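You operate a simulated robot arm through the tools that you are given. There is no shell and no other tool. Be economical: measure what you need, move in short steps, check, and stop when the job is done.

You run a simulated robot arm. Do the job below in one go: nothing can be reset, and whatever is moved stays where it is left.

JOB
Put the rice and a tumbler of water in the one-eared pot.
Fine: dip the tumbler in the big basin; spill little; lipped tin and tumbler go back.
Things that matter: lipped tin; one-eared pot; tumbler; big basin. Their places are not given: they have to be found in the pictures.

The check looks at the end state, three seconds after you hand in, the way a careful person would. Anything else that was tipped, shoved, dropped, spilled or broken makes it a failure.

ROBOT AND FRAMES
A 6-joint arm with a two-finger parallel gripper, fixed in place. Base frame: the origin is at the foot of the arm, x ahead of it, y to its left, z up; the work surface is at about z = 800. Lengths are in mm, angles in degrees, forces in N, time in s.
With the tool pointing down near the work surface it reaches from about 360 to 820 mm from the base axis. Its first joint turns from -166.0 to 166.0 degrees. Payload 3.91 kg.
The tool frame sits at the grasp point between the pads (the TCP): z along the fingers, y along the line on which they close. The tips reach 30 mm beyond it. The gripper opens to 110 mm. The fingers are 20 mm wide and 10 mm thick; the gripper's body (48 by 112 mm) begins 55 mm behind the TCP.
Orientation is that of the tool frame in the base frame, as a unit quaternion [w, x, y, z]. With the fingers straight down and closing along the base's y, the tool's x points along the base's -x, its y along +y and its z along -z.

CONTROLS
- The arm moves only by the tool nudge_tool. Its argument "commands" is a list that holds one entry, the list of rows, each a list of 7 numbers: the shift along the tool's x, y, z in units of 30 mm (1.0 is 30 mm), then the turn, a rotation vector about the tool's x, y, z in units of 5 degrees (1.0 is 5 degrees), then the finger opening in mm, from 0 to 110. In form: [[[x, y, z, rx, ry, rz, claw], ...]]. A call has 1 to 8 rows; each row shifts and turns the commanded pose from where the row before left it, along the tool's axes as they then stand. A call with a number of a shift or a turn outside -1 to 1 is refused whole. Each row takes 0.2 s and may step no farther than 50 mm and 8.6 degrees from the row before; otherwise, or with a gripper value out of range, the whole call is refused. Where a pose cannot be reached the arm comes as near as it can. A force on the tool above 40 N (or 10 N above the force at the start of the call, whichever is more), or a blocked arm, ends the call early, and 0.2 s more pass. Each finger travels about 45 mm/s and halts on what it meets, pressing with about 31 N; the grip force reading is that of the motor and also rises with nothing between the fingers. The clock runs only during rows and for 0.2 s after the last one: add rows that do not move to give the fingers time. The reply holds the time, the measured pose of the TCP, the force on the tool along the base axes, the opening and the grip force, in the units named above and with some noise.
- Cameras (640 x 400 px; columns grow to the right, rows downward): "scene" is fixed at [51.8, 500.5, 1572.6]; the picture's right is [-0.06, -1.00, 0.00], its down [-0.83, 0.05, -0.56] and it looks along [0.56, -0.03, -0.83] (base axes); focal length 268 px, centre (320, 200). "wrist" rides on the gripper at [-36, 0, -57] in the tool frame; the picture's right is [0.00, -1.00, 0.00], its down [0.97, 0.00, -0.24] and it looks along [0.24, 0.00, 0.97] (tool axes); focal length 218 px, centre (320, 200).
- grab_frame(camera): a new picture of that camera. It takes no simulated time.
- raise_lower(by): slides the trunk up (or, below 0, down) by that many mm; the arm rides with it, the base frame stays. It gives what a move gives, with no picture.
- measure_at(camera, pixels): there is no depth. For up to 12 entries [column, row, z] of the newest picture of that camera ("zoom" is the newest enlarged one), the place [x, y] in the base frame at which the ray of that pixel passes the height z, good to about 2 mm. It takes no simulated time.
- zoom(camera, box): a new picture of the part [left, top, right, bottom] of that camera's present view, enlarged. It takes no simulated time.
- close_job(): hands the job in; it is judged then, once.

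Go step by step. Measure first, check grasps and placings, and put right what went wrong. The budget is 80 turns and 34 pictures, counting those below and the enlarged ones. Unless the task says otherwise, let go and move clear before handing in, and close with one line.

The tools are called after "Call:" as a command line: name --argument value ..., lists and objects as JSON in quotes. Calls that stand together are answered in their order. nudge_tool: Moves the arm, as the interface text tells. Its arguments: {"type":"object","properties":{"commands":{"type":"array"}},"required":["commands"]} The other tools are called the same way: raise_lower (by) slides the trunk up or down; grab_frame (camera) takes a picture; measure_at (camera, pixels) gives the place at which the rays of pixels pass given heights; zoom (camera, box) takes an enlarged picture of a part of a camera's view; close_job () hands the job in.

At the start:

```text
clock: 0.0
tool_pos: [378.7, 380.2, 1261.3]
tool_rot: [0.0, -0.001, 1.0, 0.0]
contact_force: [-0.9, 0.1, -0.3]
finger_gap: 110.2
finger_force: 0.0
trunk travel left (down, up): [-525.0, 85.0]
```

scene: 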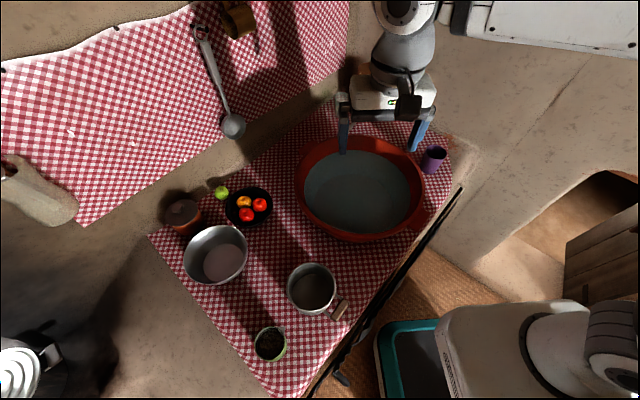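
wrist: 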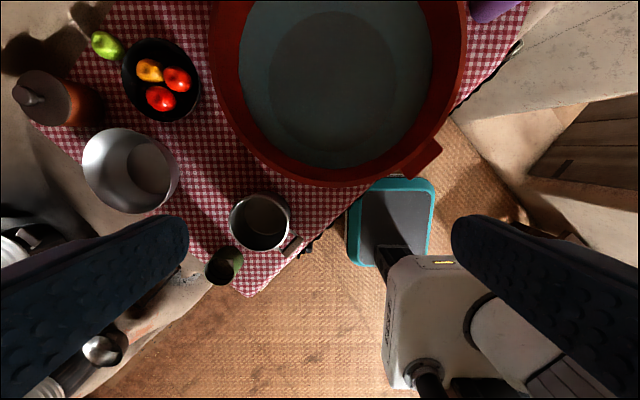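

The scene shows the red basin near (360,190), a purple tumbler at (433,158), a pot with a handle at (312,288), a metal bowl at (217,255) and a green tin at (270,343). I'll enlarge these areas to identify them.

Call:
zoom --camera "scene" --box '[230, 250, 370, 380]'

Call:
zoom --camera "scene" --box '[290, 110, 470, 250]'

Call:
zoom --camera "scene" --box '[140, 170, 290, 300]'

```text
3.08 times, centred on (300, 315) of scene
```

zoom: 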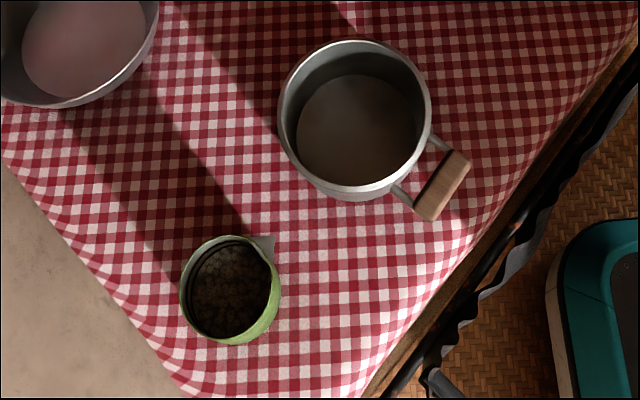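

```text
2.86 times, centred on (380, 180) of scene
```

zoom: 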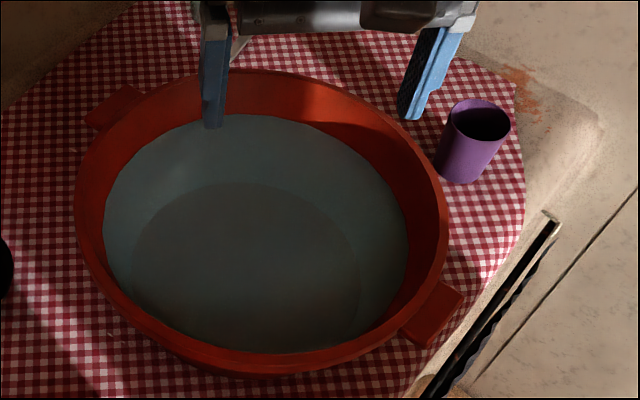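

```text
3.08 times, centred on (215, 235) of scene
```

zoom: 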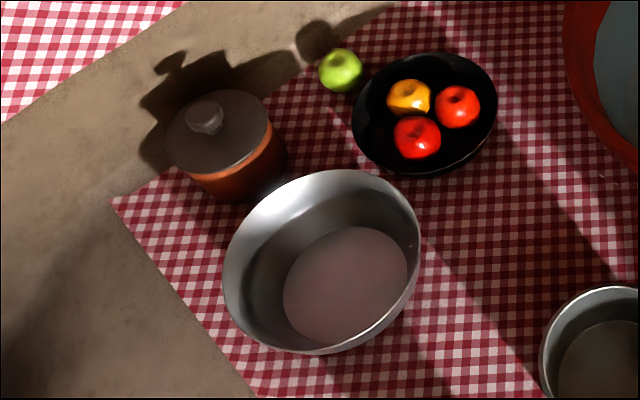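

Zoom 1 shows the green tin with a lip holding the rice (lip at scene (284,328)) and the one-eared pot at (311,287), ear toward (338,308). Next I'll measure these plus the tumbler and basin rim.

Call:
measure_at --camera "scene" --pixels '[[286.4, 287.4, 800], [286.4, 287.4, 900], [336.4, 287.4, 900], [311.4, 263, 900], [311.4, 311.8, 900], [254.5, 343.6, 880], [287.3, 342.6, 880], [271.4, 326.7, 880], [270.8, 360.5, 880], [272.4, 362.5, 800], [284.4, 328, 880], [348, 309, 880]]'

Call:
measure_at --camera "scene" --pixels '[[436, 152.4, 900], [436, 152.4, 800], [424.4, 150.3, 900], [446.8, 153.8, 900], [428.3, 174, 800], [294, 190, 900], [425, 190, 900], [360, 135, 900], [360, 240, 900], [360, 200, 850], [306, 190, 850], [409, 190, 850]]'

Call:
measure_at --camera "wrist" --pixels '[[230, 222, 900], [291, 222, 900], [260, 194, 900], [260, 250, 900], [207, 264, 880], [243, 264, 880], [225, 250, 880], [225, 284, 880], [238, 249, 880], [490, 0, 800], [490, 0, 900], [300, 240, 880]]'

Call:
zoom --camera "wrist" --box '[190, 180, 320, 300]'

```text
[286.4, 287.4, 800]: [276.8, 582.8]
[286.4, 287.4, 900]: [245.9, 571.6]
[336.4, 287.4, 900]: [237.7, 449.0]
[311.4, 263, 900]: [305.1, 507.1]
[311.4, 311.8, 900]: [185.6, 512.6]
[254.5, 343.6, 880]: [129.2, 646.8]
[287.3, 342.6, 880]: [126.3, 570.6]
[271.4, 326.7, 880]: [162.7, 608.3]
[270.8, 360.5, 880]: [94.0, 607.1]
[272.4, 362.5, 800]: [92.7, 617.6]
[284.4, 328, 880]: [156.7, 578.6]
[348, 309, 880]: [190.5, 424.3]
```

```text
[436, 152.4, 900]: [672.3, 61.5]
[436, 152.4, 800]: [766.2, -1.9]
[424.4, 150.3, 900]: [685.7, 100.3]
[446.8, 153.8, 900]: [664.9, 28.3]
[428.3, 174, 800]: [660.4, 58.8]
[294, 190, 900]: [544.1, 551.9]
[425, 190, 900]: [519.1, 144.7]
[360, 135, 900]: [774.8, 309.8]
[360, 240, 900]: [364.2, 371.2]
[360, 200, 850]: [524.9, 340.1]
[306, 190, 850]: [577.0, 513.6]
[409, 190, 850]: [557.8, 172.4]
```

```text
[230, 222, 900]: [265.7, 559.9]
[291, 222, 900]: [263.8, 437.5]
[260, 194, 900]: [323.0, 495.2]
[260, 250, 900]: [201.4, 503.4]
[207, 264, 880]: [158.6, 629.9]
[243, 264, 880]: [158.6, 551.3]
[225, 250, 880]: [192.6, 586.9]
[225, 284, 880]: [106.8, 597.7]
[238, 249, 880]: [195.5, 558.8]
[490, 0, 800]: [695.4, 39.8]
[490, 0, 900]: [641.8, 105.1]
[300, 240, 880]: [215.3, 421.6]
```

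```text
3.33 times, centred on (255, 240) of wrist
```

zoom: 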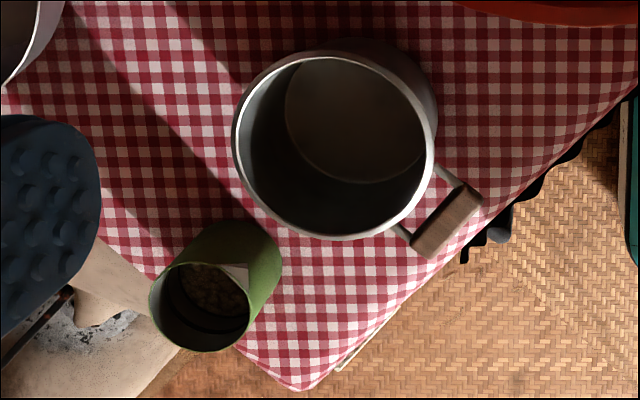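

Triangulating the two views puts the tin at about (130,611) with its rim at z≈868 and its lip pointing (0.64,-0.76). The pot is at about (252,509) with its rim at z≈870, and the tumbler at about (690,50). I'll grip the tin from the side (heading yaw 40°), square to its lip; first I'll yaw and move over while high.

Call:
nudge_tool --commands '[[[0.933, 0.4, 0, 0, 0, -1, 110], [0.894, 0.48, 0, 0, 0, -1, 110], [0.849, 0.556, 0, 0, 0, -1, 110], [0.798, 0.628, 0, 0, 0, -1, 110], [0.74, 0.695, 0, 0, 0, -1, 110], [0.676, 0.757, 0, 0, 0, -1, 110], [0.608, 0.813, 0, 0, 0, -1, 110], [0.535, 0.863, 0, 0, 0, -1, 110]]]'

```text
clock: 1.8
tool_pos: [153.2, 475.3, 1259.1]
tool_rot: [0.001, -0.343, 0.939, -0.001]
contact_force: [-0.6, 0.5, 0.3]
finger_gap: 109.9
finger_force: 0.1
trunk travel left (down, up): [-525.0, 85.0]
```

The arm is at yaw 40° as planned. A wrist picture from here should give better positions for the tin and pot.

Call:
grab_frame --camera "wrist"

```text
27 pictures are left
```

wrist: 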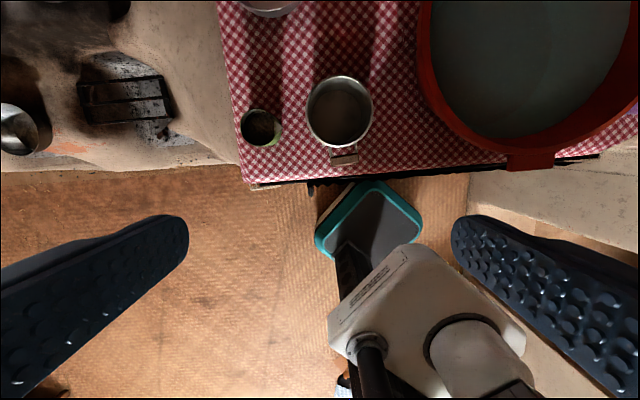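

Call:
zoom --camera "wrist" --box '[230, 65, 390, 165]'

```text
4.00 times, centred on (310, 115) of wrist
```

zoom: 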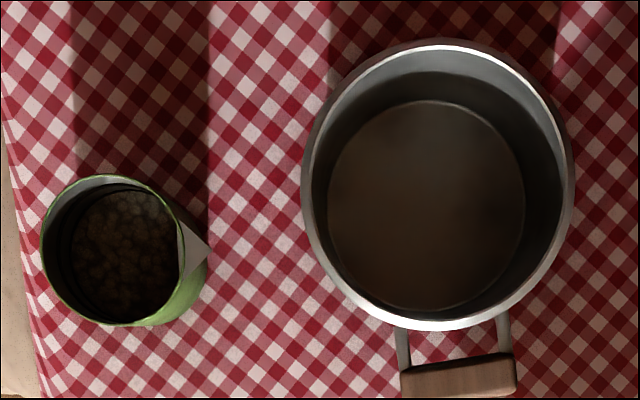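

The lip tip at zoom (205,247) against the rim centre (112,250) points exactly along the picture's right, square to my heading. I'll measure from this zoom.

Call:
measure_at --camera "zoom" --pixels '[[42, 250, 868], [182, 250, 868], [112, 175, 868], [112, 325, 868], [205, 247, 868], [302, 185, 870], [573, 185, 870], [437, 40, 870], [437, 330, 870], [458, 380, 850], [180, 315, 800], [112, 250, 850]]'

Call:
nudge_tool --commands '[[[0, 0.25, 0, 0, -1, 0, 110], [0, 0.25, 0, 0, -1, 0, 110], [0, 0.25, 0, 0, -1, 0, 110], [0, 0.25, 0, 0, -1, 0, 110], [0, 0.25, 0, 0, -1, 0, 110], [0, 0.25, 0, 0, -1, 0, 110], [0, 0.25, 0, 0, -1, 0, 110], [0, 0.25, 0, 0, -1, 0, 110]]]'

Call:
nudge_tool --commands '[[[0, 0.25, 0, 0, -1, 0, 110], [0, 0.25, 0, 0, -1, 0, 110], [0, 0.25, 0, 0, -1, 0, 110], [0, 0.25, 0, 0, -1, 0, 110], [0, 0.25, 0, 0, -1, 0, 110], [0, 0.25, 0, 0, -1, 0, 110], [0, 0.25, 0, 0, -1, 0, 110], [0, 0.25, 0, 0, -1, 0, 110]]]'

```text
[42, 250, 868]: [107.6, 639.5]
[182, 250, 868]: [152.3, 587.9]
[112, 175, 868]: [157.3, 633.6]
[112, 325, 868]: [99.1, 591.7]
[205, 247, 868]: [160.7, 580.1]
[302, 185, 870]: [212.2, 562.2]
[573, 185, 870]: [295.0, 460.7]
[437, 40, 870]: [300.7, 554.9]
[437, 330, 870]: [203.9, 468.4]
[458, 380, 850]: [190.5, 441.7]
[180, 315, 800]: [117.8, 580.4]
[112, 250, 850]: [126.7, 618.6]
```

```text
clock: 3.6
tool_pos: [119.1, 519.3, 1266.3]
tool_rot: [0.324, -0.318, 0.883, 0.123]
contact_force: [-0.5, -0.7, -0.7]
finger_gap: 110.2
finger_force: 0.1
trunk travel left (down, up): [-525.0, 85.0]
```

```text
clock: 5.2
tool_pos: [89.8, 534.4, 1337.4]
tool_rot: [0.573, -0.227, 0.74, 0.269]
contact_force: [0.2, 0.6, -0.9]
finger_gap: 110.0
finger_force: 0.1
trunk travel left (down, up): [-525.0, 85.0]
stopped in row 8: the arm was blocked; the commanded pose is now the measured one
```

The refined measurements put the tin at (129.5,613), Ø70, and the pot at (252.5,511), Ø131. The arm stopped at its reach limit but is oriented correctly (heading about 42°, pitched 11° down). I'll lower the trunk partway and try a small sideways step.

Call:
raise_lower --by -250

Call:
nudge_tool --commands '[[[0, 0.5, 0, 0, 0, 0, 110], [0, 0.5, 0, 0, 0, 0, 110]]]'

```text
clock: 7.8
tool_pos: [87.8, 532.6, 1089.4]
tool_rot: [0.573, -0.226, 0.741, 0.269]
contact_force: [-0.1, -0.4, 0.1]
finger_gap: 110.0
finger_force: 0.0
trunk travel left (down, up): [-275.0, 335.0]
```

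```text
clock: 8.4
tool_pos: [70.7, 554.0, 1093.1]
tool_rot: [0.574, -0.225, 0.74, 0.268]
contact_force: [0.3, 0.6, 0.0]
finger_gap: 110.2
finger_force: 0.1
trunk travel left (down, up): [-275.0, 335.0]
```

The sideways step worked; the tin is 83 mm ahead along the heading and about 4 mm to the left. I'll lower to just above the rim and look.

Call:
raise_lower --by -150

Call:
grab_frame --camera "wrist"

Call:
grab_frame --camera "scene"

```text
clock: 10.2
tool_pos: [70.5, 555.5, 943.2]
tool_rot: [0.574, -0.226, 0.74, 0.268]
contact_force: [1.1, 0.5, -0.2]
finger_gap: 109.7
finger_force: 0.2
trunk travel left (down, up): [-125.0, 485.0]
```

```text
25 pictures are left
```

wrist: 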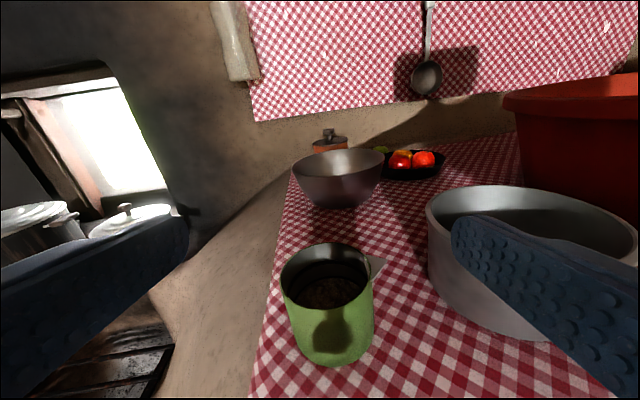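

```text
24 pictures are left
```

scene: 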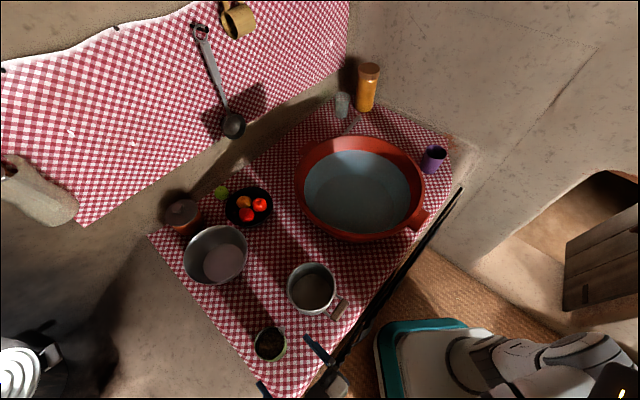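

The tin sits centred between the fingers at px (328,300), clear of the pot. Behind the basin at scene (343,105) there's another small glass, which I'll check later. Next I'll lower, then move forward around the tin.

Call:
raise_lower --by -90

Call:
nudge_tool --commands '[[[0, 0, 0.7, 0, 0, 0, 110], [0, 0, 0.7, 0, 0, 0, 110], [0, 0, 0.7, 0, 0, 0, 110], [0, 0, 0.5, 0, 0, 0, 110]]]'

Call:
zoom --camera "scene" --box '[290, 50, 470, 250]'

Call:
grab_frame --camera "wrist"

```text
clock: 11.4
tool_pos: [70.2, 554.7, 852.3]
tool_rot: [0.574, -0.225, 0.74, 0.267]
contact_force: [0.7, 0.1, -0.4]
finger_gap: 110.0
finger_force: 0.1
trunk travel left (down, up): [-35.0, 575.0]
```

```text
clock: 12.4
tool_pos: [127.2, 607.3, 838.1]
tool_rot: [0.575, -0.225, 0.74, 0.268]
contact_force: [-0.3, -0.6, 0.0]
finger_gap: 109.9
finger_force: 0.0
trunk travel left (down, up): [-35.0, 575.0]
```

```text
2.00 times, centred on (380, 150) of scene
```

zoom: 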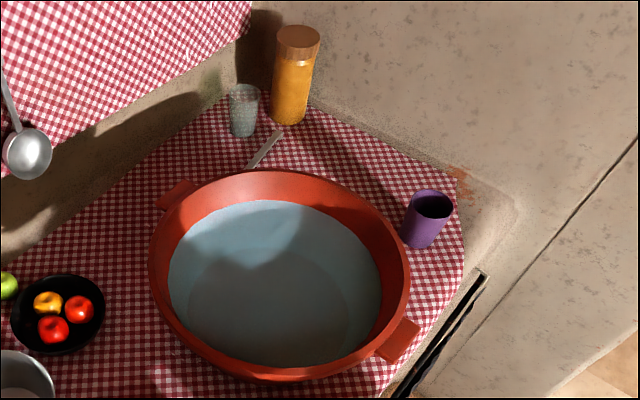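

```text
22 pictures are left
```

wrist: 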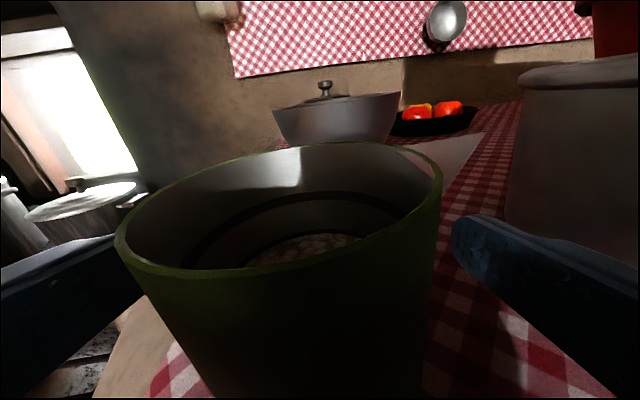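

The tin's edges at columns 115 and 443 put it about 7 mm left of and 7 mm ahead of the TCP. I'll correct that and close.

Call:
nudge_tool --commands '[[[0, 0.22, 0.22, 0, 0, 0, 110], [0, 0, 0, 0, 0, 0, 60], [0, 0, 0, 0, 0, 0, 60], [0, 0, 0, 0, 0, 0, 60], [0, 0, 0, 0, 0, 0, 60], [0, 0, 0, 0, 0, 0, 60]]]'

Call:
zoom --camera "scene" --box '[320, 60, 400, 140]'

```text
clock: 13.8
tool_pos: [128.6, 616.7, 837.3]
tool_rot: [0.574, -0.225, 0.741, 0.268]
contact_force: [0.3, 1.4, -0.1]
finger_gap: 71.0
finger_force: 31.0
trunk travel left (down, up): [-35.0, 575.0]
```

```text
5.00 times, centred on (360, 100) of scene
```

zoom: 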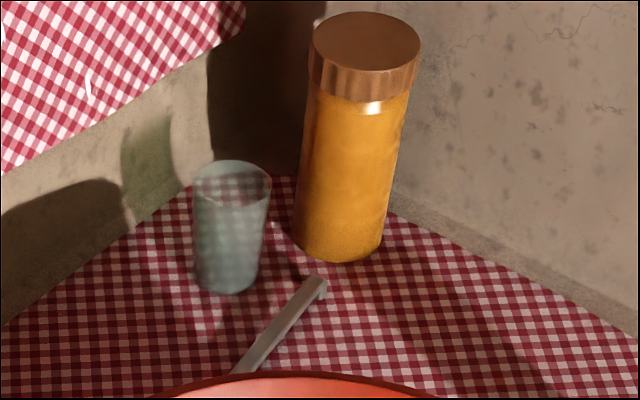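

Grip is 71 mm wide at 31 N, so the tin is held. The glass at the back is a tapered glass out of reach, so the purple handleless cup is the tumbler. I'll lift with the trunk and carry the tin to just left of the pot's centre.

Call:
raise_lower --by 120

Call:
nudge_tool --commands '[[[0, -0.588, 0.083, 0, 0, 0, 60], [0, -0.588, 0.083, 0, 0, 0, 60], [0, -0.588, 0.083, 0, 0, 0, 60], [0, -0.588, 0.083, 0, 0, 0, 60], [0, -0.588, 0.083, 0, 0, 0, 60], [0, -0.588, 0.083, 0, 0, 0, 60], [0, -0.588, 0.083, 0, 0, 0, 60], [0, -0.588, 0.083, 0, 0, 0, 60]]]'

Call:
grab_frame --camera "scene"

```text
clock: 15.3
tool_pos: [127.9, 616.7, 956.7]
tool_rot: [0.573, -0.225, 0.741, 0.268]
contact_force: [1.0, 0.0, 0.1]
finger_gap: 71.2
finger_force: 31.3
trunk travel left (down, up): [-155.0, 455.0]
```

```text
clock: 17.1
tool_pos: [232.6, 522.1, 933.8]
tool_rot: [0.573, -0.224, 0.741, 0.268]
contact_force: [0.6, -0.2, -0.6]
finger_gap: 70.7
finger_force: 31.1
trunk travel left (down, up): [-155.0, 455.0]
```

```text
20 pictures are left
```

scene: 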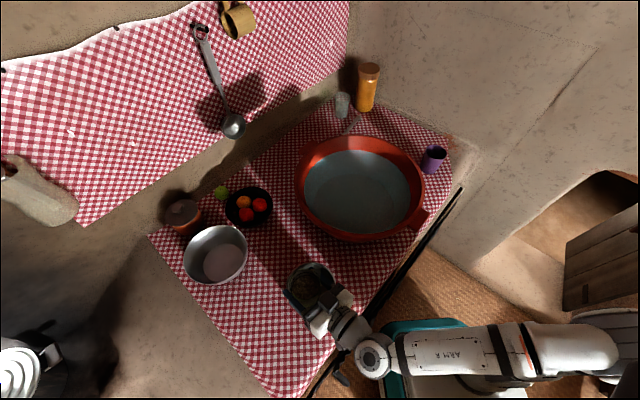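

Everything is over the pot in the scene view (tin at (305,285)), but z sagged to 934. I'll raise 22 mm, then begin rolling the lip down toward the pot.

Call:
raise_lower --by 22

Call:
nudge_tool --commands '[[[0, 0, 0.25, 0, 0, 1, 60], [0, 0, 0, 0, 0, 1, 60], [0, 0, 0, 0, 0, 1, 60], [0, 0, 0, 0, 0, 1, 60], [0, 0, 0, 0, 0, 1, 60], [0, 0, 0, 0, 0, 1, 60], [0, 0, 0, 0, 0, 1, 60], [0, 0, 0, 0, 0, 1, 60]]]'

Call:
zoom --camera "scene" --box '[250, 230, 390, 360]'

```text
clock: 17.8
tool_pos: [232.7, 523.7, 955.9]
tool_rot: [0.574, -0.225, 0.74, 0.268]
contact_force: [-0.5, -0.2, 0.1]
finger_gap: 70.9
finger_force: 31.2
trunk travel left (down, up): [-177.0, 433.0]
```

```text
clock: 19.6
tool_pos: [237.9, 527.6, 953.5]
tool_rot: [0.447, 0.044, 0.772, 0.449]
contact_force: [0.1, -0.8, 0.6]
finger_gap: 70.8
finger_force: 30.9
trunk travel left (down, up): [-177.0, 433.0]
```

```text
3.08 times, centred on (320, 295) of scene
```

zoom: 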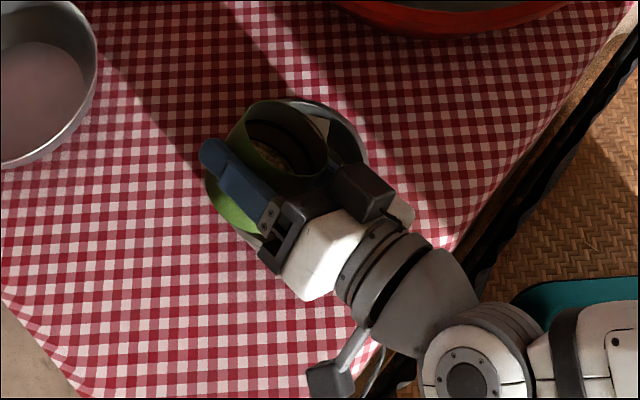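

The tin is tipped 40° with its mouth over the pot and no spill. I'll continue the roll.

Call:
nudge_tool --commands '[[[0, 0, 0, 0, 0, 1, 60], [0, 0, 0, 0, 0, 0.8, 60], [0, 0, 0, 0, 0, 0.8, 60], [0, 0, 0, 0, 0, 0.8, 60], [0, 0, 0, 0, 0, 0.8, 60], [0, 0, 0, 0, 0, 0.8, 60], [0, 0, 0, 0, 0, 0.8, 60], [0, 0, 0, 0, 0, 0.8, 60]]]'

Call:
zoom --camera "scene" --box '[250, 230, 390, 360]'

```text
clock: 21.4
tool_pos: [235.3, 542.0, 1083.0]
tool_rot: [0.302, 0.259, 0.732, 0.553]
contact_force: [0.4, -0.1, -0.4]
finger_gap: 70.5
finger_force: 31.5
out of reach, approached as far as the arm can: row 1, 2, 3, 4, 5, 6, 7, 8
trunk travel left (down, up): [-177.0, 433.0]
```

```text
3.08 times, centred on (320, 295) of scene
```

zoom: 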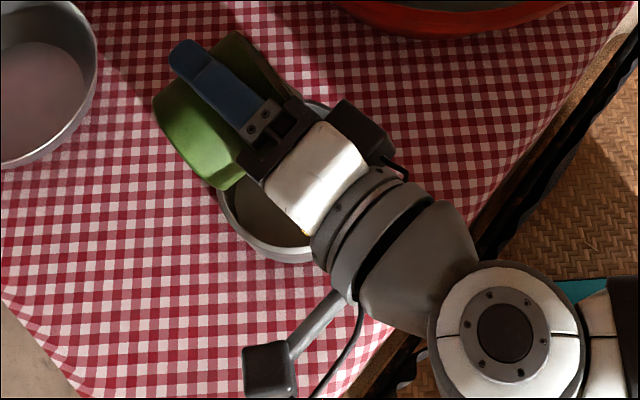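

The roll reached about 73° but the arm ran into a wrist limit and drifted up to z=1083. I'll roll back to the reachable pose, then turn the heading toward radial to free up the wrist.

Call:
nudge_tool --commands '[[[0, 0, 0, 0, 0, -0.8, 60], [0, 0, 0, 0, 0, -0.8, 60], [0, 0, 0, 0, 0, -0.8, 60], [0, 0, 0, 0, 0, -0.8, 60], [0, 0, 0, 0, 0, -0.8, 60], [0, 0, 0, 0, 0, -0.8, 60], [0, 0, 0, 0, 0, -0.8, 60], [0, 0, 0, 0, 0, -1, 60]]]'

Call:
zoom --camera "scene" --box '[250, 230, 390, 360]'

```text
clock: 23.2
tool_pos: [235.9, 542.5, 1084.5]
tool_rot: [0.448, 0.042, 0.773, 0.448]
contact_force: [0.4, -0.9, -0.4]
finger_gap: 70.6
finger_force: 31.4
trunk travel left (down, up): [-177.0, 433.0]
```

```text
3.08 times, centred on (320, 295) of scene
```

zoom: 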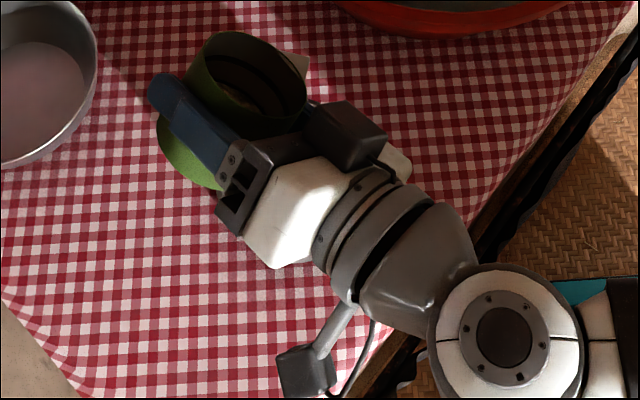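

The roll-back held at z≈1084 with the rice still inside, no flags. So more roll is available when the arm is higher relative to the trunk. I'll yaw 25° toward radial and test further roll.

Call:
nudge_tool --commands '[[[0, 0, 0, -0.655, 0.73, -0.199, 60], [0, 0, 0, -0.655, 0.73, -0.199, 60], [0, 0, 0, -0.655, 0.73, -0.199, 60], [0, 0, 0, -0.655, 0.73, -0.199, 60], [0, 0, 0, -0.655, 0.73, -0.199, 60], [0, 0, 0, 0, 0, 1, 60], [0, 0, 0, 0, 0, 1, 60], [0, 0, 0, 0, 0, 1, 60]]]'

Call:
nudge_tool --commands '[[[0, 0, 0, 0, 0, 1, 60], [0, 0, 0, 0, 0, 1, 60], [0, 0, 0, 0, 0, 1, 60]]]'

```text
clock: 25.0
tool_pos: [236.0, 542.5, 1083.5]
tool_rot: [0.267, -0.026, 0.773, 0.575]
contact_force: [-0.4, -1.1, 0.5]
finger_gap: 70.0
finger_force: 31.3
trunk travel left (down, up): [-177.0, 433.0]
```

```text
clock: 25.8
tool_pos: [236.8, 542.7, 1084.1]
tool_rot: [0.19, 0.075, 0.77, 0.604]
contact_force: [-0.2, -0.4, -0.1]
finger_gap: 70.2
finger_force: 31.0
trunk travel left (down, up): [-177.0, 433.0]
```

That worked: the roll is now 70° with no limit flagged, heading 67°. I'll back up 23 mm to centre on the pot, lower the trunk to pouring height, and continue to roll.

Call:
nudge_tool --commands '[[[0, 0, -0.4, 0, 0, 0, 60], [0, 0, -0.4, 0, 0, 0, 60]]]'

Call:
raise_lower --by -132

Call:
zoom --camera "scene" --box '[250, 230, 390, 360]'

```text
clock: 26.4
tool_pos: [226.6, 520.1, 1087.4]
tool_rot: [0.19, 0.075, 0.77, 0.604]
contact_force: [0.4, 0.4, -0.1]
finger_gap: 70.0
finger_force: 31.0
trunk travel left (down, up): [-177.0, 433.0]
```

```text
clock: 28.0
tool_pos: [226.8, 521.3, 957.1]
tool_rot: [0.191, 0.075, 0.769, 0.605]
contact_force: [-0.3, -0.1, 0.3]
finger_gap: 70.0
finger_force: 31.0
trunk travel left (down, up): [-45.0, 565.0]
```

```text
3.08 times, centred on (320, 295) of scene
```

zoom: 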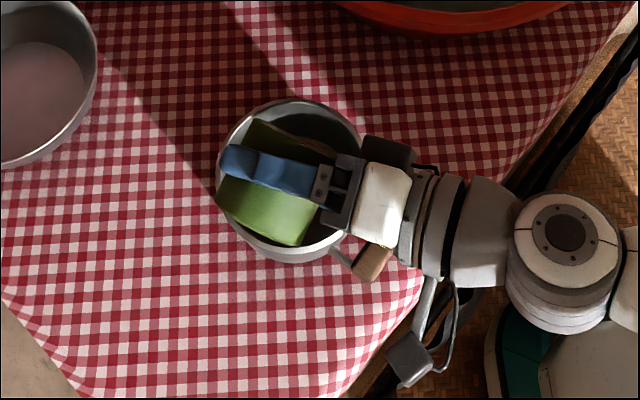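

The tin lies over the pot with its mouth inward and no rice on the cloth. I'll roll it further.

Call:
nudge_tool --commands '[[[0, 0, 0, 0, 0, 0.7, 60], [0, 0, 0, 0, 0, 0.7, 60], [0, 0, 0, 0, 0, 0.7, 60], [0, 0, 0, 0, 0, 0.7, 60], [0, 0, 0, 0, 0, 0.7, 60], [0, 0, 0, 0, 0, 0.7, 60], [0, 0, 0, 0, 0, 0.7, 60], [0, 0, 0, 0, 0, 0.7, 60]]]'

```text
clock: 29.8
tool_pos: [229.2, 519.4, 962.5]
tool_rot: [0.037, 0.258, 0.731, 0.63]
contact_force: [-0.5, 0.4, -0.7]
finger_gap: 69.9
finger_force: 31.1
out of reach, approached as far as the arm can: row 8
trunk travel left (down, up): [-45.0, 565.0]
```

Roll is at about 98° and just touching the limit again. I'll yaw another 20° and then roll 20° more.

Call:
nudge_tool --commands '[[[0, 0, 0, 0.271, 0.94, -0.2, 60], [0, 0, 0, 0.271, 0.94, -0.2, 60], [0, 0, 0, 0.271, 0.94, -0.2, 60], [0, 0, 0, 0.271, 0.94, -0.2, 60], [0, 0, 0, 0, 0, 1, 60], [0, 0, 0, 0, 0, 1, 60], [0, 0, 0, 0, 0, 1, 60], [0, 0, 0, 0, 0, 1, 60]]]'

Call:
zoom --camera "scene" --box '[250, 230, 390, 360]'

```text
clock: 31.6
tool_pos: [229.6, 517.4, 950.5]
tool_rot: [-0.105, 0.349, 0.709, 0.603]
contact_force: [-0.9, -0.4, -0.2]
finger_gap: 69.8
finger_force: 30.6
out of reach, approached as far as the arm can: row 2, 3, 4
trunk travel left (down, up): [-45.0, 565.0]
```

```text
3.08 times, centred on (320, 295) of scene
```

zoom: 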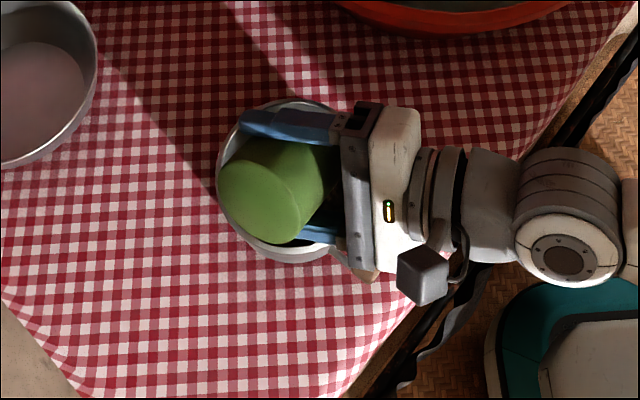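

The tin is now about 125° over (its base shows at zoom (260,190)), mouth over the pot. I'll dwell so the rice drains, then look.

Call:
nudge_tool --commands '[[[0, 0, 0, 0, 0, 0.5, 60], [0, 0, 0, 0, 0, 0.5, 60], [0, 0, 0, 0, 0, -0.5, 60], [0, 0, 0, 0, 0, 0.5, 60], [0, 0, 0, 0, 0, 0, 60], [0, 0, 0, 0, 0, 0, 60], [0, 0, 0, 0, 0, 0, 60], [0, 0, 0, 0, 0, 0, 60]]]'

Call:
grab_frame --camera "wrist"

```text
clock: 33.4
tool_pos: [231.7, 517.4, 951.2]
tool_rot: [-0.132, 0.379, 0.694, 0.598]
contact_force: [0.0, -0.5, -0.1]
finger_gap: 69.5
finger_force: 30.9
trunk travel left (down, up): [-45.0, 565.0]
```

```text
14 pictures are left
```

wrist: 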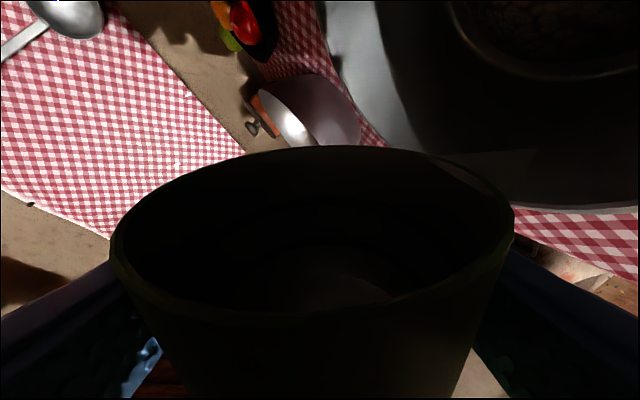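

The tin looks empty (its bottom is visible) and there's rice in the pot at the upper right. I'll raise clear and rotate back to the original grasp orientation.

Call:
raise_lower --by 60

Call:
nudge_tool --commands '[[[0, 0, 0, 0.08, -0.298, -0.937, 60], [0, 0, 0, 0.08, -0.298, -0.937, 60], [0, 0, 0, 0.08, -0.298, -0.937, 60], [0, 0, 0, 0.08, -0.298, -0.937, 60], [0, 0, 0, 0.08, -0.298, -0.937, 60], [0, 0, 0, 0.08, -0.298, -0.937, 60], [0, 0, 0, 0.08, -0.298, -0.937, 60], [0, 0, 0, 0.08, -0.298, -0.937, 60]]]'

Call:
nudge_tool --commands '[[[0, 0, 0, 0.08, -0.298, -0.937, 60], [0, 0, 0, 0.08, -0.298, -0.937, 60], [0, 0, 0, 0.08, -0.298, -0.937, 60], [0, 0, 0, 0.08, -0.298, -0.937, 60], [0, 0, 0, 0.08, -0.298, -0.937, 60], [0, 0, 0, 0.08, -0.298, -0.937, 60], [0, 0, 0, 0.08, -0.298, -0.937, 60], [0, 0, 0, 0.08, -0.298, -0.937, 60]]]'

Call:
nudge_tool --commands '[[[0, 0, 0, 0.08, -0.298, -0.937, 60], [0, 0, 0, 0.08, -0.298, -0.937, 60], [0, 0, 0, 0.08, -0.298, -0.937, 60], [0, 0, 0, 0.08, -0.298, -0.937, 60], [0, 0, 0, 0.08, -0.298, -0.937, 60], [0, 0, 0, 0.08, -0.298, -0.937, 60], [0, 0, 0, 0.08, -0.298, -0.937, 60], [0, 0, 0, 0.08, -0.298, -0.937, 60]]]'

```text
clock: 34.4
tool_pos: [231.7, 517.0, 1010.2]
tool_rot: [-0.132, 0.379, 0.694, 0.598]
contact_force: [0.9, 0.1, -0.7]
finger_gap: 69.3
finger_force: 30.7
trunk travel left (down, up): [-105.0, 505.0]
```

```text
clock: 36.2
tool_pos: [232.0, 516.0, 1010.8]
tool_rot: [0.13, 0.19, 0.805, 0.547]
contact_force: [0.7, 0.7, -0.4]
finger_gap: 69.1
finger_force: 31.3
trunk travel left (down, up): [-105.0, 505.0]
```

```text
clock: 38.0
tool_pos: [231.4, 517.9, 1010.4]
tool_rot: [0.375, -0.019, 0.82, 0.432]
contact_force: [0.4, -1.0, -0.5]
finger_gap: 69.2
finger_force: 30.9
trunk travel left (down, up): [-105.0, 505.0]
```

```text
clock: 39.8
tool_pos: [231.5, 516.0, 1010.5]
tool_rot: [0.575, -0.227, 0.74, 0.266]
contact_force: [-0.6, 0.1, 0.7]
finger_gap: 68.9
finger_force: 31.2
trunk travel left (down, up): [-105.0, 505.0]
```

The tin is upright again. Next I'll move sideways back over its original spot, then bring it down.

Call:
nudge_tool --commands '[[[0.089, 0.592, -0.035, 0, 0, 0, 60], [0.089, 0.592, -0.035, 0, 0, 0, 60], [0.089, 0.592, -0.035, 0, 0, 0, 60], [0.089, 0.592, -0.035, 0, 0, 0, 60], [0.089, 0.592, -0.035, 0, 0, 0, 60], [0.089, 0.592, -0.035, 0, 0, 0, 60], [0.089, 0.592, -0.035, 0, 0, 0, 60], [0.089, 0.592, -0.035, 0, 0, 0, 60]]]'

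Call:
nudge_tool --commands '[[[0.667, -0.091, 0.137, 0, 0, 0, 60], [0.667, -0.091, 0.137, 0, 0, 0, 60], [0.667, -0.091, 0.137, 0, 0, 0, 60], [0.667, -0.091, 0.137, 0, 0, 0, 60], [0.667, -0.091, 0.137, 0, 0, 0, 60]]]'

Call:
zoom --camera "scene" --box '[220, 230, 380, 390]'

```text
clock: 41.6
tool_pos: [128.5, 619.6, 1008.7]
tool_rot: [0.575, -0.227, 0.74, 0.266]
contact_force: [-0.1, -0.4, -0.2]
finger_gap: 68.8
finger_force: 30.8
trunk travel left (down, up): [-105.0, 505.0]
```

```text
clock: 42.8
tool_pos: [128.2, 618.3, 906.4]
tool_rot: [0.575, -0.227, 0.74, 0.266]
contact_force: [0.0, -0.8, -0.6]
finger_gap: 69.0
finger_force: 31.0
trunk travel left (down, up): [-105.0, 505.0]
```

```text
2.50 times, centred on (300, 310) of scene
```

zoom: 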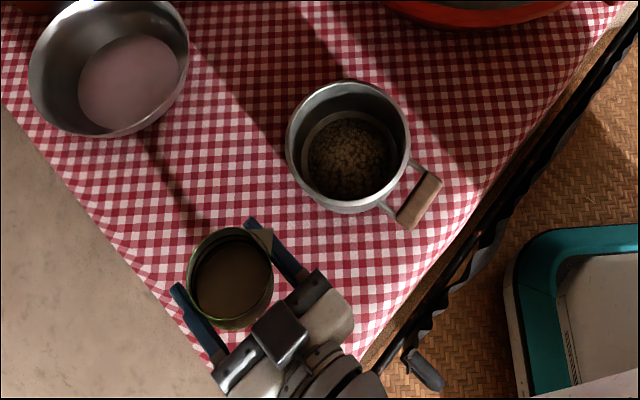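

The rice is all in the pot (zoom (350,160)), the tin is empty and the cloth is clean. I'll lower most of the way, then in small steps until it touches.

Call:
raise_lower --by -60

Call:
nudge_tool --commands '[[[0.1, -0.014, 0.02, 0, 0, 0, 60], [0.1, -0.014, 0.02, 0, 0, 0, 60]]]'

```text
clock: 43.8
tool_pos: [128.3, 619.2, 847.1]
tool_rot: [0.574, -0.226, 0.74, 0.266]
contact_force: [-0.2, -0.5, -0.3]
finger_gap: 68.7
finger_force: 31.0
trunk travel left (down, up): [-45.0, 565.0]
```

```text
clock: 44.4
tool_pos: [128.8, 619.0, 842.0]
tool_rot: [0.574, -0.227, 0.74, 0.267]
contact_force: [0.3, 0.0, -1.2]
finger_gap: 68.8
finger_force: 30.9
trunk travel left (down, up): [-45.0, 565.0]
```

Call:
nudge_tool --commands '[[[0.08, -0.01, 0.016, 0, 0, 0, 60], [0.05, -0.007, 0.01, 0, 0, 0, 60]]]'

```text
clock: 45.0
tool_pos: [128.7, 617.7, 840.0]
tool_rot: [0.575, -0.226, 0.739, 0.268]
contact_force: [0.1, 3.8, 14.2]
finger_gap: 68.6
finger_force: 30.4
trunk travel left (down, up): [-45.0, 565.0]
```

A contact force of 14 N at z=840 shows the tin is on the table. I'll open gently and back straight out.

Call:
nudge_tool --commands '[[[-0.03, 0, 0, 0, 0, 0, 72], [0, 0, 0, 0, 0, 0, 80], [0, 0, 0, 0, 0, 0, 95], [0, 0, 0, 0, 0, 0, 110], [0, 0, 0, 0, 0, 0, 110], [0, 0, 0, 0, 0, 0, 110]]]'

Call:
nudge_tool --commands '[[[0, 0, -0.6, 0, 0, 0, 110], [0, 0, -0.6, 0, 0, 0, 110], [0, 0, -0.8, 0, 0, 0, 110], [0, 0, -0.8, 0, 0, 0, 110]]]'

Call:
raise_lower --by 200

Call:
grab_frame --camera "scene"

```text
clock: 46.4
tool_pos: [128.7, 619.0, 838.5]
tool_rot: [0.575, -0.226, 0.74, 0.266]
contact_force: [-0.2, -1.0, -0.2]
finger_gap: 110.0
finger_force: 0.1
trunk travel left (down, up): [-45.0, 565.0]
```

```text
clock: 47.4
tool_pos: [67.1, 565.1, 848.4]
tool_rot: [0.575, -0.23, 0.74, 0.263]
contact_force: [0.7, 0.1, -0.2]
finger_gap: 110.3
finger_force: 0.1
trunk travel left (down, up): [-45.0, 565.0]
```

```text
clock: 49.6
tool_pos: [65.8, 565.4, 1050.2]
tool_rot: [0.575, -0.228, 0.74, 0.263]
contact_force: [0.0, 0.6, -0.7]
finger_gap: 110.0
finger_force: 0.1
trunk travel left (down, up): [-245.0, 365.0]
```

```text
12 pictures are left
```

scene: 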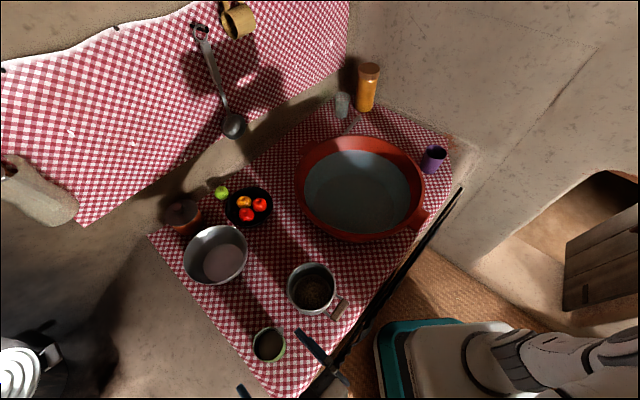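

The tin stands back at (269,345), upright. Now for the tumbler: I'll carry the empty hand high across toward the basin's front and turn to heading 15°, pitch 28°.

Call:
nudge_tool --commands '[[[-0.25, -0.95, 0.01, 0, 0, 0, 110], [-0.25, -0.95, 0.01, 0, 0, 0, 110], [-0.25, -0.95, 0.01, 0, 0, 0, 110], [-0.25, -0.95, 0.01, 0, 0, 0, 110], [-0.25, -0.95, 0.01, 0, 0, 0, 110], [-0.25, -0.95, 0.01, 0, 0, 0, 110], [-0.25, -0.95, 0.01, 0, 0, 0, 110], [-0.25, -0.95, 0.01, 0, 0, 0, 110]]]'

Call:
nudge_tool --commands '[[[-0.25, -0.95, 0.01, 0, 0, 0, 110], [-0.25, -0.95, 0.01, 0, 0, 0, 110], [-0.25, -0.95, 0.01, 0, 0, 0, 110], [-0.25, -0.95, 0.01, 0, 0, 0, 110], [-0.25, -0.95, 0.01, 0, 0, 0, 110], [-0.25, -0.95, 0.01, 0, 0, 0, 110], [-0.25, -0.95, 0.01, 0, 0, 0, 110], [-0.25, -0.95, 0.01, 0, 0, 0, 110]]]'

Call:
nudge_tool --commands '[[[0, 0, 0, 0.748, 0.413, 0.051, 110], [0, 0, 0, 0.748, 0.413, 0.051, 110], [0, 0, 0, 0.748, 0.413, 0.051, 110], [0, 0, 0, 0.748, 0.413, 0.051, 110], [0, 0, 0, 0.748, 0.413, 0.051, 110], [0, 0, 0, 0.748, 0.413, 0.051, 110], [0, 0, 0, 0.748, 0.413, 0.051, 110]]]'

Call:
grab_frame --camera "wrist"

```text
clock: 51.4
tool_pos: [230.6, 393.8, 1080.3]
tool_rot: [0.575, -0.227, 0.739, 0.267]
contact_force: [0.4, 0.0, 0.6]
finger_gap: 110.1
finger_force: 0.0
trunk travel left (down, up): [-245.0, 365.0]
```

```text
clock: 53.3
tool_pos: [335.2, 282.6, 1116.0]
tool_rot: [0.553, -0.298, 0.707, 0.325]
contact_force: [-0.7, -0.5, -0.2]
finger_gap: 109.8
finger_force: 0.1
trunk travel left (down, up): [-245.0, 365.0]
stopped in row 8: the arm was blocked; the commanded pose is now the measured one
```

```text
clock: 54.9
tool_pos: [365.8, 252.8, 1113.8]
tool_rot: [0.521, -0.225, 0.785, 0.248]
contact_force: [0.7, -0.1, -0.1]
finger_gap: 110.0
finger_force: 0.0
out of reach, approached as far as the arm can: row 3, 4, 5, 6, 7
trunk travel left (down, up): [-245.0, 365.0]
```

```text
11 pictures are left
```

wrist: 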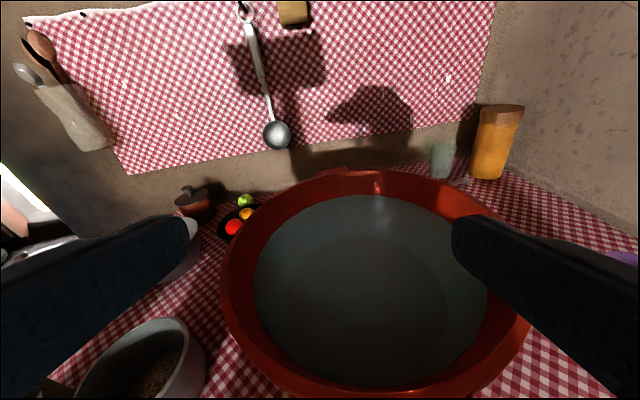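

This frame shows the whole basin: rim far edge (345,170), near edge (370,396), water edge from (253,280) to (487,290). I'll measure it to triangulate against the scene view.

Call:
measure_at --camera "wrist" --pixels '[[345, 170, 938], [370, 397, 938], [222, 285, 938], [530, 320, 938], [370, 195, 900], [370, 387, 900], [253, 280, 900], [487, 290, 900], [370, 195, 870], [370, 387, 870], [253, 280, 870], [487, 290, 870]]'

Call:
measure_at --camera "scene" --pixels '[[355, 150, 900], [360, 234, 900], [304, 190, 900], [411, 190, 900], [355, 150, 870], [360, 234, 870], [304, 190, 870], [411, 190, 870], [360, 135, 938], [360, 239, 938], [295, 190, 938], [426, 190, 938]]'

```text
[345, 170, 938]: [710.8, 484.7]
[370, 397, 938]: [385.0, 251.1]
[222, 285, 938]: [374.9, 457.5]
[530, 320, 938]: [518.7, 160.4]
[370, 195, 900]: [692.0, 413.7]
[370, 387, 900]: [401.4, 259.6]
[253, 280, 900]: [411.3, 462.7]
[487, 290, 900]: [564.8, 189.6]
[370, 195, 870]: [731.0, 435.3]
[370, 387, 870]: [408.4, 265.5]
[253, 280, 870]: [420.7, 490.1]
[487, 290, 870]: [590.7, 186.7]
```

```text
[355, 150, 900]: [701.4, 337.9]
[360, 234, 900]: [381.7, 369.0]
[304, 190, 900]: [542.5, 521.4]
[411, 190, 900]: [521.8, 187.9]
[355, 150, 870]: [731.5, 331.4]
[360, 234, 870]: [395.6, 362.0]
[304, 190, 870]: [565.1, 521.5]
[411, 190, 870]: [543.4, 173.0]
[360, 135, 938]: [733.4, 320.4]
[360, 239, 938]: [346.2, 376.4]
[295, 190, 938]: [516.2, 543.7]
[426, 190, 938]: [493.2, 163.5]
```

Both views agree: basin centre (540,350), rim radius 195 at z≈938, water at z≈900 with radius 165. The arm was too close in, so I'll move outward first, then rotate to heading 15°, pitch 25°.

Call:
nudge_tool --commands '[[[-0.284, -0.82, 0.41, 0, 0, 0, 110], [-0.284, -0.82, 0.41, 0, 0, 0, 110], [-0.284, -0.82, 0.41, 0, 0, 0, 110], [-0.284, -0.82, 0.41, 0, 0, 0, 110], [-0.284, -0.82, 0.41, 0, 0, 0, 110]]]'

Call:
nudge_tool --commands '[[[0, 0, 0, 0.835, 0.113, 0.024, 110], [0, 0, 0, 0.835, 0.113, 0.024, 110], [0, 0, 0, 0.835, 0.113, 0.024, 110], [0, 0, 0, 0.835, 0.113, 0.024, 110], [0, 0, 0, 0.835, 0.113, 0.024, 110], [0, 0, 0, 0.835, 0.113, 0.024, 110]]]'

```text
clock: 55.4
tool_pos: [355.9, 284.9, 1123.2]
tool_rot: [0.509, -0.284, 0.759, 0.29]
contact_force: [-0.4, -0.4, 0.7]
finger_gap: 110.0
finger_force: 0.0
trunk travel left (down, up): [-245.0, 365.0]
stopped in row 2: the arm was blocked; the commanded pose is now the measured one
```

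```text
clock: 56.8
tool_pos: [356.6, 284.2, 1122.0]
tool_rot: [0.513, -0.266, 0.773, 0.262]
contact_force: [-1.1, 0.1, 0.2]
finger_gap: 109.9
finger_force: 0.0
out of reach, approached as far as the arm can: row 2, 3, 4, 5, 6
trunk travel left (down, up): [-245.0, 365.0]
```

The arm is jammed against a limit from being too close in. I'll push straight outward along the heading at constant height, over the basin.

Call:
nudge_tool --commands '[[[-0.33, 0, 0.9, 0, 0, 0, 110], [-0.33, 0, 0.9, 0, 0, 0, 110], [-0.33, 0, 0.9, 0, 0, 0, 110], [-0.33, 0, 0.9, 0, 0, 0, 110], [-0.33, 0, 0.9, 0, 0, 0, 110]]]'

Call:
nudge_tool --commands '[[[0, 0, 0, 0.835, 0.113, 0.024, 110], [0, 0, 0, 0.835, 0.113, 0.024, 110], [0, 0, 0, 0.835, 0.113, 0.024, 110], [0, 0, 0, 0.835, 0.113, 0.024, 110]]]'

```text
clock: 58.0
tool_pos: [462.0, 381.7, 1124.2]
tool_rot: [0.513, -0.266, 0.773, 0.262]
contact_force: [-0.1, 0.1, 0.4]
finger_gap: 110.0
finger_force: 0.0
trunk travel left (down, up): [-245.0, 365.0]
```

```text
clock: 59.0
tool_pos: [460.4, 382.4, 1122.9]
tool_rot: [0.514, -0.266, 0.772, 0.261]
contact_force: [0.3, 0.5, 0.3]
finger_gap: 110.1
finger_force: 0.0
out of reach, approached as far as the arm can: row 1, 2, 3, 4
trunk travel left (down, up): [-245.0, 365.0]
```

Yawing right is blocked; the wrist is wound up in its current branch. I'll unwind to tool-down (as at the start) over the basin and then re-pitch with a radial heading.

Call:
nudge_tool --commands '[[[0, 0, 0, 0.064, 0.938, -0.093, 110], [0, 0, 0, 0.064, 0.938, -0.093, 110], [0, 0, 0, 0.064, 0.938, -0.093, 110], [0, 0, 0, 0.064, 0.938, -0.093, 110], [0, 0, 0, 0.064, 0.938, -0.093, 110], [0, 0, 0, 0.064, 0.938, -0.093, 110], [0, 0, 0, 0.064, 0.938, -0.093, 110], [0, 0, 0, 0.064, 0.938, -0.093, 110]]]'

Call:
nudge_tool --commands '[[[0, 0, 0, 0.064, 0.938, -0.093, 110], [0, 0, 0, 0.064, 0.938, -0.093, 110], [0, 0, 0, 0.064, 0.938, -0.093, 110], [0, 0, 0, 0.064, 0.938, -0.093, 110], [0, 0, 0, 0.064, 0.938, -0.093, 110], [0, 0, 0, 0.064, 0.938, -0.093, 110], [0, 0, 0, 0.064, 0.938, -0.093, 110]]]'

```text
clock: 60.8
tool_pos: [474.7, 364.5, 1116.7]
tool_rot: [0.228, -0.33, 0.894, 0.201]
contact_force: [-0.5, 0.1, 0.5]
finger_gap: 110.2
finger_force: 0.0
out of reach, approached as far as the arm can: row 2, 3, 4, 5, 7, 8
trunk travel left (down, up): [-245.0, 365.0]
```

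```text
clock: 62.4
tool_pos: [494.8, 346.6, 1129.5]
tool_rot: [-0.034, -0.396, 0.909, 0.124]
contact_force: [0.0, -0.3, -0.3]
finger_gap: 110.4
finger_force: 0.1
out of reach, approached as far as the arm can: row 2, 3, 5, 6, 7
trunk travel left (down, up): [-245.0, 365.0]
```

Now near tool-down but still touching a limit, so I'll yaw right (back toward the starting orientation) and level out.

Call:
nudge_tool --commands '[[[0, 0, 0, 0.371, -0.068, 0.926, 110], [0, 0, 0, 0.371, -0.068, 0.926, 110], [0, 0, 0, 0.371, -0.068, 0.926, 110], [0, 0, 0, 0.371, -0.068, 0.926, 110], [0, 0, 0, 0.371, -0.068, 0.926, 110], [0, 0, 0, 0.371, -0.068, 0.926, 110], [0, 0, 0, 0.371, -0.068, 0.926, 110], [0, 0, 0, 0.371, -0.068, 0.926, 110]]]'

```text
clock: 64.2
tool_pos: [496.1, 346.7, 1129.4]
tool_rot: [-0.033, -0.396, 0.909, 0.124]
contact_force: [0.1, -0.1, 0.3]
finger_gap: 109.9
finger_force: 0.1
out of reach, approached as far as the arm can: row 1, 2, 3, 4, 5, 6, 7, 8
trunk travel left (down, up): [-245.0, 365.0]
```

No motion is possible that way: the last joint is wound to its positive stop after circling round. I'll unwind by the reverse route, pitching up with the heading to the left, then sweeping right across the top.

Call:
nudge_tool --commands '[[[0, 0, 0, -0.053, -0.918, -0.356, 110], [0, 0, 0, -0.053, -0.918, -0.356, 110], [0, 0, 0, -0.053, -0.918, -0.356, 110], [0, 0, 0, -0.053, -0.918, -0.356, 110], [0, 0, 0, -0.053, -0.918, -0.356, 110], [0, 0, 0, -0.053, -0.918, -0.356, 110], [0, 0, 0, -0.053, -0.918, -0.356, 110], [0, 0, 0, -0.053, -0.918, -0.356, 110]]]'

Call:
nudge_tool --commands '[[[0, 0, 0, -0.053, -0.918, -0.356, 110], [0, 0, 0, -0.053, -0.918, -0.356, 110], [0, 0, 0, -0.053, -0.918, -0.356, 110], [0, 0, 0, -0.053, -0.918, -0.356, 110], [0, 0, 0, -0.053, -0.918, -0.356, 110], [0, 0, 0, -0.053, -0.918, -0.356, 110], [0, 0, 0, -0.053, -0.918, -0.356, 110], [0, 0, 0, -0.053, -0.918, -0.356, 110]]]'

Call:
grab_frame --camera "scene"

```text
clock: 66.0
tool_pos: [495.6, 347.0, 1130.4]
tool_rot: [0.262, -0.445, 0.815, 0.263]
contact_force: [-0.2, 0.4, -0.5]
finger_gap: 110.1
finger_force: 0.1
trunk travel left (down, up): [-245.0, 365.0]
```

```text
clock: 67.8
tool_pos: [495.5, 346.5, 1129.1]
tool_rot: [0.527, -0.44, 0.627, 0.369]
contact_force: [0.1, 0.4, -0.1]
finger_gap: 110.0
finger_force: 0.1
trunk travel left (down, up): [-245.0, 365.0]
```

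```text
10 pictures are left
```

scene: 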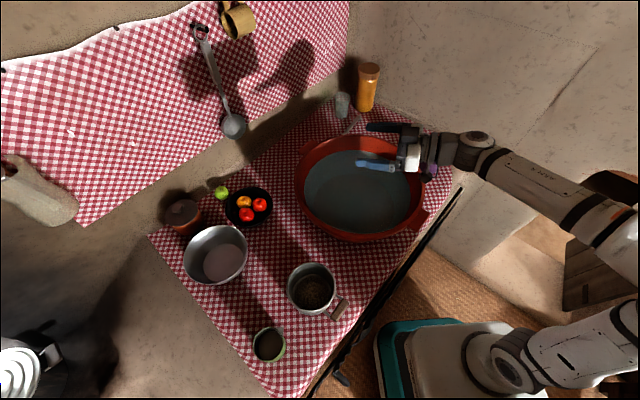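

The theory held with no flags: heading 70°, pitch 10°, and the forearm slopes down from a high elbow. Next I'll sweep the heading right while staying "above" the forearm direction.

Call:
nudge_tool --commands '[[[0, 0, 0, 0.986, 0, 0.173, 110], [0, 0, 0, 0.986, 0, 0.173, 110], [0, 0, 0, 0.986, 0, 0.173, 110], [0, 0, 0, 0.986, 0, 0.173, 110], [0, 0, 0, 0.986, 0, 0.173, 110], [0, 0, 0, 0.986, 0, 0.173, 110], [0, 0, 0, 0.986, 0, 0.173, 110], [0, 0, 0, 0.986, 0, 0.173, 110]]]'

Call:
nudge_tool --commands '[[[0, 0, 0, 0.986, 0, 0.173, 110], [0, 0, 0, 0.986, 0, 0.173, 110], [0, 0, 0, 0.986, 0, 0.173, 110]]]'

```text
clock: 69.6
tool_pos: [496.7, 348.2, 1136.6]
tool_rot: [0.623, -0.24, 0.714, 0.21]
contact_force: [-0.5, -0.7, 0.6]
finger_gap: 110.1
finger_force: 0.1
out of reach, approached as far as the arm can: row 7, 8
trunk travel left (down, up): [-245.0, 365.0]
```

```text
clock: 70.4
tool_pos: [496.1, 345.9, 1133.6]
tool_rot: [0.644, -0.141, 0.741, 0.13]
contact_force: [-0.7, -0.8, -0.5]
finger_gap: 110.1
finger_force: 0.2
trunk travel left (down, up): [-245.0, 365.0]
```

Unwound: heading is about 20° with no flags. I'll pitch down to 25° and translate right toward the tumbler's pre-grasp point.

Call:
nudge_tool --commands '[[[0, 0, 0, 0, 1, 0, 110], [0, 0, 0, 0, 1, 0, 110], [0, 0, 0, 0, 1, 0, 110], [0.046, -0.957, -0.098, 0, 0, 0, 110], [0.046, -0.957, -0.098, 0, 0, 0, 110], [0.046, -0.957, -0.098, 0, 0, 0, 110], [0.046, -0.957, -0.098, 0, 0, 0, 110], [0.046, -0.957, -0.098, 0, 0, 0, 110]]]'

Call:
nudge_tool --commands '[[[0.046, -0.957, -0.098, 0, 0, 0, 110], [0.046, -0.957, -0.098, 0, 0, 0, 110], [0.046, -0.957, -0.098, 0, 0, 0, 110], [0.046, -0.957, -0.098, 0, 0, 0, 110], [0.046, -0.957, -0.098, 0, 0, 0, 110], [0.046, -0.957, -0.098, 0, 0, 0, 110], [0.046, -0.957, -0.098, 0, 0, 0, 110]]]'

```text
clock: 72.2
tool_pos: [532.0, 219.8, 1131.4]
tool_rot: [0.544, -0.155, 0.818, 0.108]
contact_force: [-0.5, 0.5, 0.3]
finger_gap: 110.0
finger_force: 0.1
out of reach, approached as far as the arm can: row 8
trunk travel left (down, up): [-245.0, 365.0]
```

```text
clock: 73.8
tool_pos: [553.2, 160.1, 1129.4]
tool_rot: [0.605, -0.164, 0.778, 0.042]
contact_force: [1.0, 0.5, 0.6]
finger_gap: 109.9
finger_force: 0.1
out of reach, approached as far as the arm can: row 1, 2, 3, 4, 5, 6, 7
trunk travel left (down, up): [-245.0, 365.0]
```

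The limit comes from the heading lying left of the radial line. I'll yaw right to about -5° (right of radial) at pitch 25°, then continue.

Call:
nudge_tool --commands '[[[0, 0, 0, 0.631, 0.363, 0.5, 110], [0, 0, 0, 0.631, 0.363, 0.5, 110], [0, 0, 0, 0.631, 0.363, 0.5, 110], [0, 0, 0, 0.631, 0.363, 0.5, 110], [0, 0, 0, 0.631, 0.363, 0.5, 110], [0, 0, 0, 0.631, 0.363, 0.5, 110]]]'

```text
clock: 75.2
tool_pos: [548.5, 144.6, 1107.0]
tool_rot: [0.495, -0.005, 0.868, -0.047]
contact_force: [-0.5, 0.0, 0.0]
finger_gap: 110.0
finger_force: 0.1
out of reach, approached as far as the arm can: row 1
trunk travel left (down, up): [-245.0, 365.0]
```

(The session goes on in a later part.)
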